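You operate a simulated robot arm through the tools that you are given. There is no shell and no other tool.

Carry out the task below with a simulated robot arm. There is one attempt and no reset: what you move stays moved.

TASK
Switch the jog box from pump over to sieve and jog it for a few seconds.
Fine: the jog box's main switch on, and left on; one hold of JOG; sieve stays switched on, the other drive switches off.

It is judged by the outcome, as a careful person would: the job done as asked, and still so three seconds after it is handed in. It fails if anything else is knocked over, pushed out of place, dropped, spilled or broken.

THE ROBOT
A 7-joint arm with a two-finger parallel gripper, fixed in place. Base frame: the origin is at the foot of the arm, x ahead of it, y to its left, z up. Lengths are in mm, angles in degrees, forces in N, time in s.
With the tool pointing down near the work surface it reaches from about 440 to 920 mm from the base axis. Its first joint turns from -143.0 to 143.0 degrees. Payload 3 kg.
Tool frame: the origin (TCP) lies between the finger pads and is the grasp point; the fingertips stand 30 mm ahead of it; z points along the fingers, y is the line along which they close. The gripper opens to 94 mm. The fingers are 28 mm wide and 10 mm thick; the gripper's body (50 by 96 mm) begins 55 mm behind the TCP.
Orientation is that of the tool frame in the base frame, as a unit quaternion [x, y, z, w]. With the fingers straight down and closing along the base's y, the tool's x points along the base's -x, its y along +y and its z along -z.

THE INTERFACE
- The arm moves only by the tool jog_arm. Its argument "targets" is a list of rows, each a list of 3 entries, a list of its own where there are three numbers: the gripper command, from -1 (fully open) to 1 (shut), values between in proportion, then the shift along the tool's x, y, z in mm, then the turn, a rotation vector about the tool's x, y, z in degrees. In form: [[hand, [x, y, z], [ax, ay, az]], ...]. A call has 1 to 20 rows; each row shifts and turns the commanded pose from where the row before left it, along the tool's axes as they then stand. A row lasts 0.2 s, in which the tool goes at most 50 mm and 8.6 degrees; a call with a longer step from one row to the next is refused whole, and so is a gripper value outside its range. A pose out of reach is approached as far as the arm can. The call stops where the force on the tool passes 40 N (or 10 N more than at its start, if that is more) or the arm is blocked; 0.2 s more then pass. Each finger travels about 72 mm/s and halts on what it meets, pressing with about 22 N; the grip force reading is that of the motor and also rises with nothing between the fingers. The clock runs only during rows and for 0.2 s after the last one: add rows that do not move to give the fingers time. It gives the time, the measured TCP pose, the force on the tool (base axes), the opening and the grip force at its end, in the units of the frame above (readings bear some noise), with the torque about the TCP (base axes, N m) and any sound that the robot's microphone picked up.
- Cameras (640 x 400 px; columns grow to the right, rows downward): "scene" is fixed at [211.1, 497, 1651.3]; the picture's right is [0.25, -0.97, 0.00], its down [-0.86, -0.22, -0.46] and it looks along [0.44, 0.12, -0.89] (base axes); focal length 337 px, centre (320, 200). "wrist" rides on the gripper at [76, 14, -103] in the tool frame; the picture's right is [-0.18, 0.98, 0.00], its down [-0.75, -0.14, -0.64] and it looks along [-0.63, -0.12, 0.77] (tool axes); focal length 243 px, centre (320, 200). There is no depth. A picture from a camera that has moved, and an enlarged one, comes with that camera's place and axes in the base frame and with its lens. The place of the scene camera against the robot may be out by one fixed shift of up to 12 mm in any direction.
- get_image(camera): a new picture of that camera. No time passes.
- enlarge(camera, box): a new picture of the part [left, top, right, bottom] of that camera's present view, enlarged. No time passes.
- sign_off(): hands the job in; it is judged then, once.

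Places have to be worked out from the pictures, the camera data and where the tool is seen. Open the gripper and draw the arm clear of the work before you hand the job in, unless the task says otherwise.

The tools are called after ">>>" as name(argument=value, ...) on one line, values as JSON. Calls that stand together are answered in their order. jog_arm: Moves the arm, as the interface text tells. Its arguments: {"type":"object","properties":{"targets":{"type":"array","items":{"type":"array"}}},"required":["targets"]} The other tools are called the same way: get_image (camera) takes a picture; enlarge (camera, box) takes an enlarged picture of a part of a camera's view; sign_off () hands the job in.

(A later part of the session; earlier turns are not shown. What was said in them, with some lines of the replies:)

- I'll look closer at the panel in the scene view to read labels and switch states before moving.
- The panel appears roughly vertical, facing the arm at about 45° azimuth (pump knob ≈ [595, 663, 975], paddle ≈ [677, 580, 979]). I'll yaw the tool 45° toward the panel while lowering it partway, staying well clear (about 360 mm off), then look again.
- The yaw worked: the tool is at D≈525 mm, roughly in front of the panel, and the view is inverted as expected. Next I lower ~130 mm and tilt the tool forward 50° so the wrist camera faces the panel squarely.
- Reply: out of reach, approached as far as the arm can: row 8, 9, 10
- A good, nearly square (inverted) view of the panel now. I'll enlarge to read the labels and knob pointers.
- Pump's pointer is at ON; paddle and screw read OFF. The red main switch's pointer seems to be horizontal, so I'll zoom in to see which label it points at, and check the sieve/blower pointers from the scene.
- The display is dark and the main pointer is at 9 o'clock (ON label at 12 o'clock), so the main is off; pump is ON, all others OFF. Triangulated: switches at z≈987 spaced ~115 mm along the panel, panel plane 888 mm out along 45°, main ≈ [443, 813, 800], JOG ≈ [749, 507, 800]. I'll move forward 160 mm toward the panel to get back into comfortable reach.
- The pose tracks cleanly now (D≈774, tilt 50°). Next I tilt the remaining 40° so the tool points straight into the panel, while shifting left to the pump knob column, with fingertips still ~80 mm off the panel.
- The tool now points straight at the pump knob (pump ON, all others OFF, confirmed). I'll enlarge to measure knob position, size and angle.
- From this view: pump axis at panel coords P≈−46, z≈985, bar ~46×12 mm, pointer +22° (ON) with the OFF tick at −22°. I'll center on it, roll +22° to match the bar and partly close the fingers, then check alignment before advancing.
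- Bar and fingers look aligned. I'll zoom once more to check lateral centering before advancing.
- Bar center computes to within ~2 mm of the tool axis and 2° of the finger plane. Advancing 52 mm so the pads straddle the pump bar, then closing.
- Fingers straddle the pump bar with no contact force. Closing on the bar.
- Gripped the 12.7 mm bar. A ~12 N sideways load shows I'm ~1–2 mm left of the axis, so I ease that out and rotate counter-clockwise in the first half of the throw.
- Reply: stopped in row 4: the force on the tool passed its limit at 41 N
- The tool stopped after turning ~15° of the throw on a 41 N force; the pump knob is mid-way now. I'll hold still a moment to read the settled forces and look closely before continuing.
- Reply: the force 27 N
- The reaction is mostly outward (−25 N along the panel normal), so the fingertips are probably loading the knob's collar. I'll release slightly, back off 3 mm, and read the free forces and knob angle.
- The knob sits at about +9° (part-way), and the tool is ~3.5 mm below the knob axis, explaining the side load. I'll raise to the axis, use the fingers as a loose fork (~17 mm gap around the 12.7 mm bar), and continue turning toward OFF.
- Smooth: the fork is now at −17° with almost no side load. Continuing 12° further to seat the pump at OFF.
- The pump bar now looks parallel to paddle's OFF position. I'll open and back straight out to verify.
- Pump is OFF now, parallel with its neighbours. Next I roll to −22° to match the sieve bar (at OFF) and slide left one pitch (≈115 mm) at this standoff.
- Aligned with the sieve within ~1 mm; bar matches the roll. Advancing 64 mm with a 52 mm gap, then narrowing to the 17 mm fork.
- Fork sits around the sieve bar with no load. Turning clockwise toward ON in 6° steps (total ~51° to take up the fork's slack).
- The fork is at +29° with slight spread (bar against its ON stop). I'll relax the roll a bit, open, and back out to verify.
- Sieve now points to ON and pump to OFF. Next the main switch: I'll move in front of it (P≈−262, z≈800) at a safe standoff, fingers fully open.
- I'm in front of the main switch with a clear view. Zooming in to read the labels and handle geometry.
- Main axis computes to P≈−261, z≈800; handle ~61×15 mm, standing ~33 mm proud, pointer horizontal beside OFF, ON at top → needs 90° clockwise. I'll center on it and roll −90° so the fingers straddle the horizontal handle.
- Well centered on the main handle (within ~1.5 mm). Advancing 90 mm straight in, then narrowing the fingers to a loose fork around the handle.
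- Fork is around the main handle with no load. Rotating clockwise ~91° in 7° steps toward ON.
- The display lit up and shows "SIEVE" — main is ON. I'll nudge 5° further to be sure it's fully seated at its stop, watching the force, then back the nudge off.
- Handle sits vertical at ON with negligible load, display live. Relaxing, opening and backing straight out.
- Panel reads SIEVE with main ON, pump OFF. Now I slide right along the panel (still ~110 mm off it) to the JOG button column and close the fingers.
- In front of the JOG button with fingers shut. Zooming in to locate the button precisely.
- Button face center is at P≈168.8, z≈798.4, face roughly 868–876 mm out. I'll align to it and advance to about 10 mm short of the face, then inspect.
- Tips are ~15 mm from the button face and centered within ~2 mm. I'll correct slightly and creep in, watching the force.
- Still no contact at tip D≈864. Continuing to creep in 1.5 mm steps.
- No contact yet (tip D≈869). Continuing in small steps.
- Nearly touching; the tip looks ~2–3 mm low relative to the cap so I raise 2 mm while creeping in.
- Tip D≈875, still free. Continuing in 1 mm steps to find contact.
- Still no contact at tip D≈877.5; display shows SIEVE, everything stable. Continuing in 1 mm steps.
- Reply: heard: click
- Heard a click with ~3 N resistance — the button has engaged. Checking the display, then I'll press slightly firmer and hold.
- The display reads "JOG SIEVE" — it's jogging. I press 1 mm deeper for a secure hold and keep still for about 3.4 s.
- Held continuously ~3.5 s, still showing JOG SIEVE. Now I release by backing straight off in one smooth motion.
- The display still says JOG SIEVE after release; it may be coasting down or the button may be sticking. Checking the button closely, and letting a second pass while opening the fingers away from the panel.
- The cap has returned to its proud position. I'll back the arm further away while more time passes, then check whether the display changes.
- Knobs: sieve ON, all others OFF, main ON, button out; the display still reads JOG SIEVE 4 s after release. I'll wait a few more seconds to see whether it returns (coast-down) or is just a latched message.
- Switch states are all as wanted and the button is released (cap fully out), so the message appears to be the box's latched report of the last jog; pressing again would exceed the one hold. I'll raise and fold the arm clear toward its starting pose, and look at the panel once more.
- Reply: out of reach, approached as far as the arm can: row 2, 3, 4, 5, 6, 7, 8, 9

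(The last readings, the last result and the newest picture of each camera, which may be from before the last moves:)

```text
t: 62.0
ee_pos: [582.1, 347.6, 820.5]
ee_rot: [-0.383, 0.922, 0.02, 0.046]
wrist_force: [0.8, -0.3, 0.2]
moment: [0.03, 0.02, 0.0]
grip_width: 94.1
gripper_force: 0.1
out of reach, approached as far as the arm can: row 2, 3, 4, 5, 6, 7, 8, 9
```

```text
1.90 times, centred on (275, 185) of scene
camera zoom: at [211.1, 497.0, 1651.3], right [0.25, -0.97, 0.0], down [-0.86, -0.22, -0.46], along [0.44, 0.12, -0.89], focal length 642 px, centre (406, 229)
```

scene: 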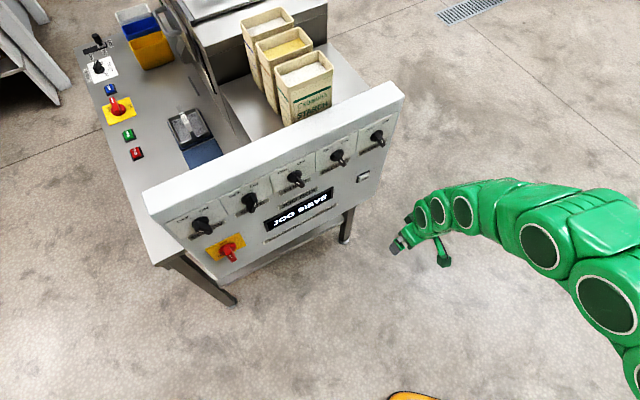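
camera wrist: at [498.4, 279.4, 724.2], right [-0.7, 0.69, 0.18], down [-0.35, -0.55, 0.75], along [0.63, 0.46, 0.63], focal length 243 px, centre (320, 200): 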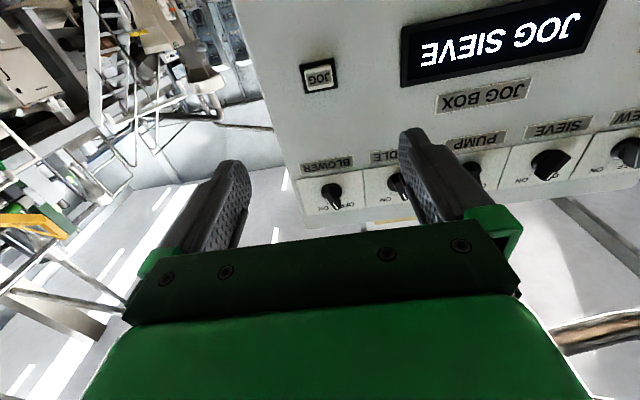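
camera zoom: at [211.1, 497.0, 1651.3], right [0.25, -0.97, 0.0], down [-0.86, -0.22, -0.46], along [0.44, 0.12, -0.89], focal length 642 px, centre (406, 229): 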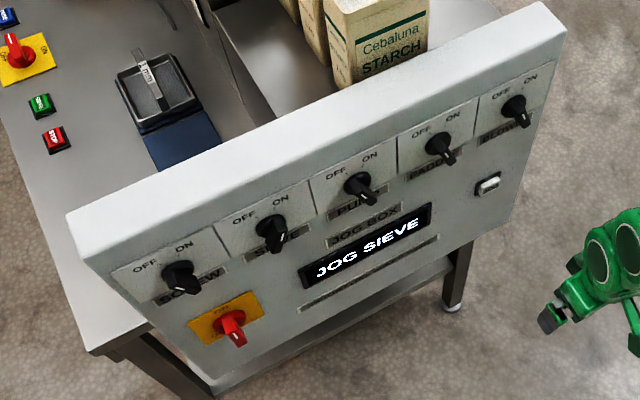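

The arm is folded but still low; the tool now points nearly down. I'll raise it straight up and away, keeping distance from the panel.

>>> jog_arm(targets=[[-1, [0, 0, -30], [0, 0, 0]], [-1, [0, 0, -40], [0, 0, 0]], [-1, [0, 0, -40], [0, 0, 0]], [-1, [10, 0, -40], [0, 0, 0]], [-1, [15, 0, -40], [0, 0, 0]], [-1, [15, 0, -40], [0, 0, 0]], [-1, [15, 0, -40], [0, 0, 0]], [-1, [15, 0, -30], [0, 0, 0]], [-1, [0, 0, 0], [0, 0, 0]]])

>>> get_image(camera="scene")

>>> enlarge(camera="scene", box=[140, 80, 410, 290])

```text
t: 64.0
ee_pos: [510.6, 274.7, 1110.3]
ee_rot: [-0.384, 0.922, 0.02, 0.048]
wrist_force: [0.1, -0.2, 0.2]
moment: [-0.01, -0.02, -0.01]
grip_width: 94.4
gripper_force: 0.2
```

```text
taken
```

scene: 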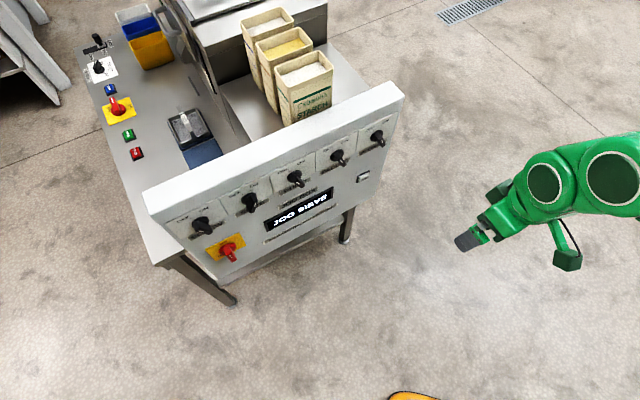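

```text
1.90 times, centred on (275, 185) of scene
camera zoom: at [211.1, 497.0, 1651.3], right [0.25, -0.97, 0.0], down [-0.86, -0.22, -0.46], along [0.44, 0.12, -0.89], focal length 642 px, centre (406, 229)
```

zoom: 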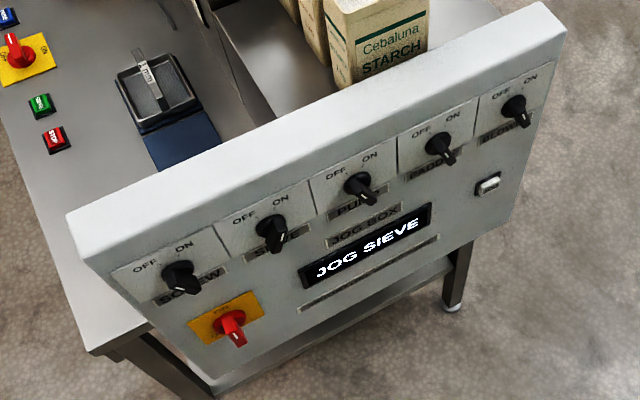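

The arm is clear and open; sieve ON, pump and others OFF, main ON. One last close check of the JOG cap versus its pre-press appearance.

>>> enlarge(camera="scene", box=[340, 150, 400, 200])

>>> enlarge(camera="scene", box=[180, 170, 330, 280])

```text
8.00 times, centred on (370, 175) of scene
camera zoom: at [211.1, 497.0, 1651.3], right [0.25, -0.97, 0.0], down [-0.86, -0.22, -0.46], along [0.44, 0.12, -0.89], focal length 2695 px, centre (-80, 400)
```

zoom: 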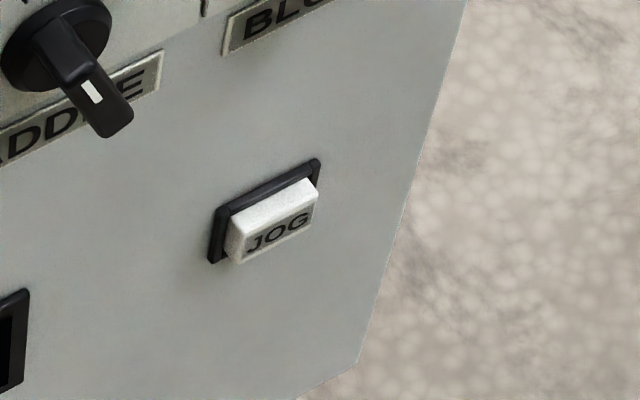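

```text
3.64 times, centred on (255, 225) of scene
camera zoom: at [211.1, 497.0, 1651.3], right [0.25, -0.97, 0.0], down [-0.86, -0.22, -0.46], along [0.44, 0.12, -0.89], focal length 1225 px, centre (556, 109)
```

zoom: 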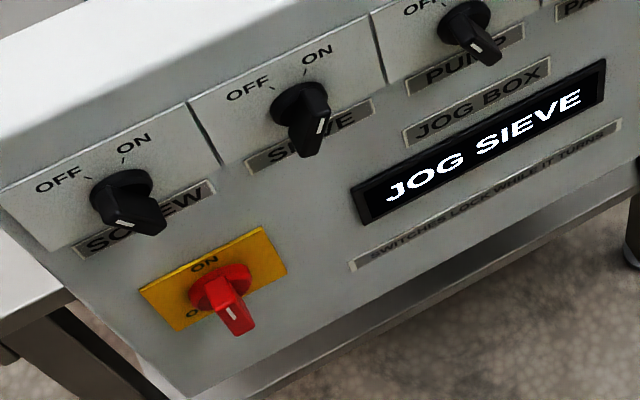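

The JOG cap looks just as it did before the press (fully out). The main is ON, sieve is ON and pump is OFF, and the arm is clear with its gripper open. Handing the job in.

>>> sign_off()

```text
The job is handed in.
```

The jog box is switched over from pump to sieve, and I jogged it with one continuous hold of about 3.5 seconds. One thing is unexplained: the display still read "JOG SIEVE" at the last picture, about 14 seconds after I let go of the button.

- **Drive switches:** pump is off, sieve is on, and screw, paddle and blower are off as they were.
- **Main switch:** it was off at the start. I turned it on and left it on; the display then lit up and showed "SIEVE".
- **Jog:** I heard the button click and the display changed to "JOG SIEVE". After release the button came fully back out.
- **Display message:** I took it to be a held message from the last jog, but I could not confirm that the sieve had stopped. I did not press JOG again, because you asked for one hold only.

My first try at turning pump stopped part-way when the force on the tool reached 41 N. I let go, re-centred and finished the turn, and the pictures show no damage. The gripper is open and the arm is clear of the panel.
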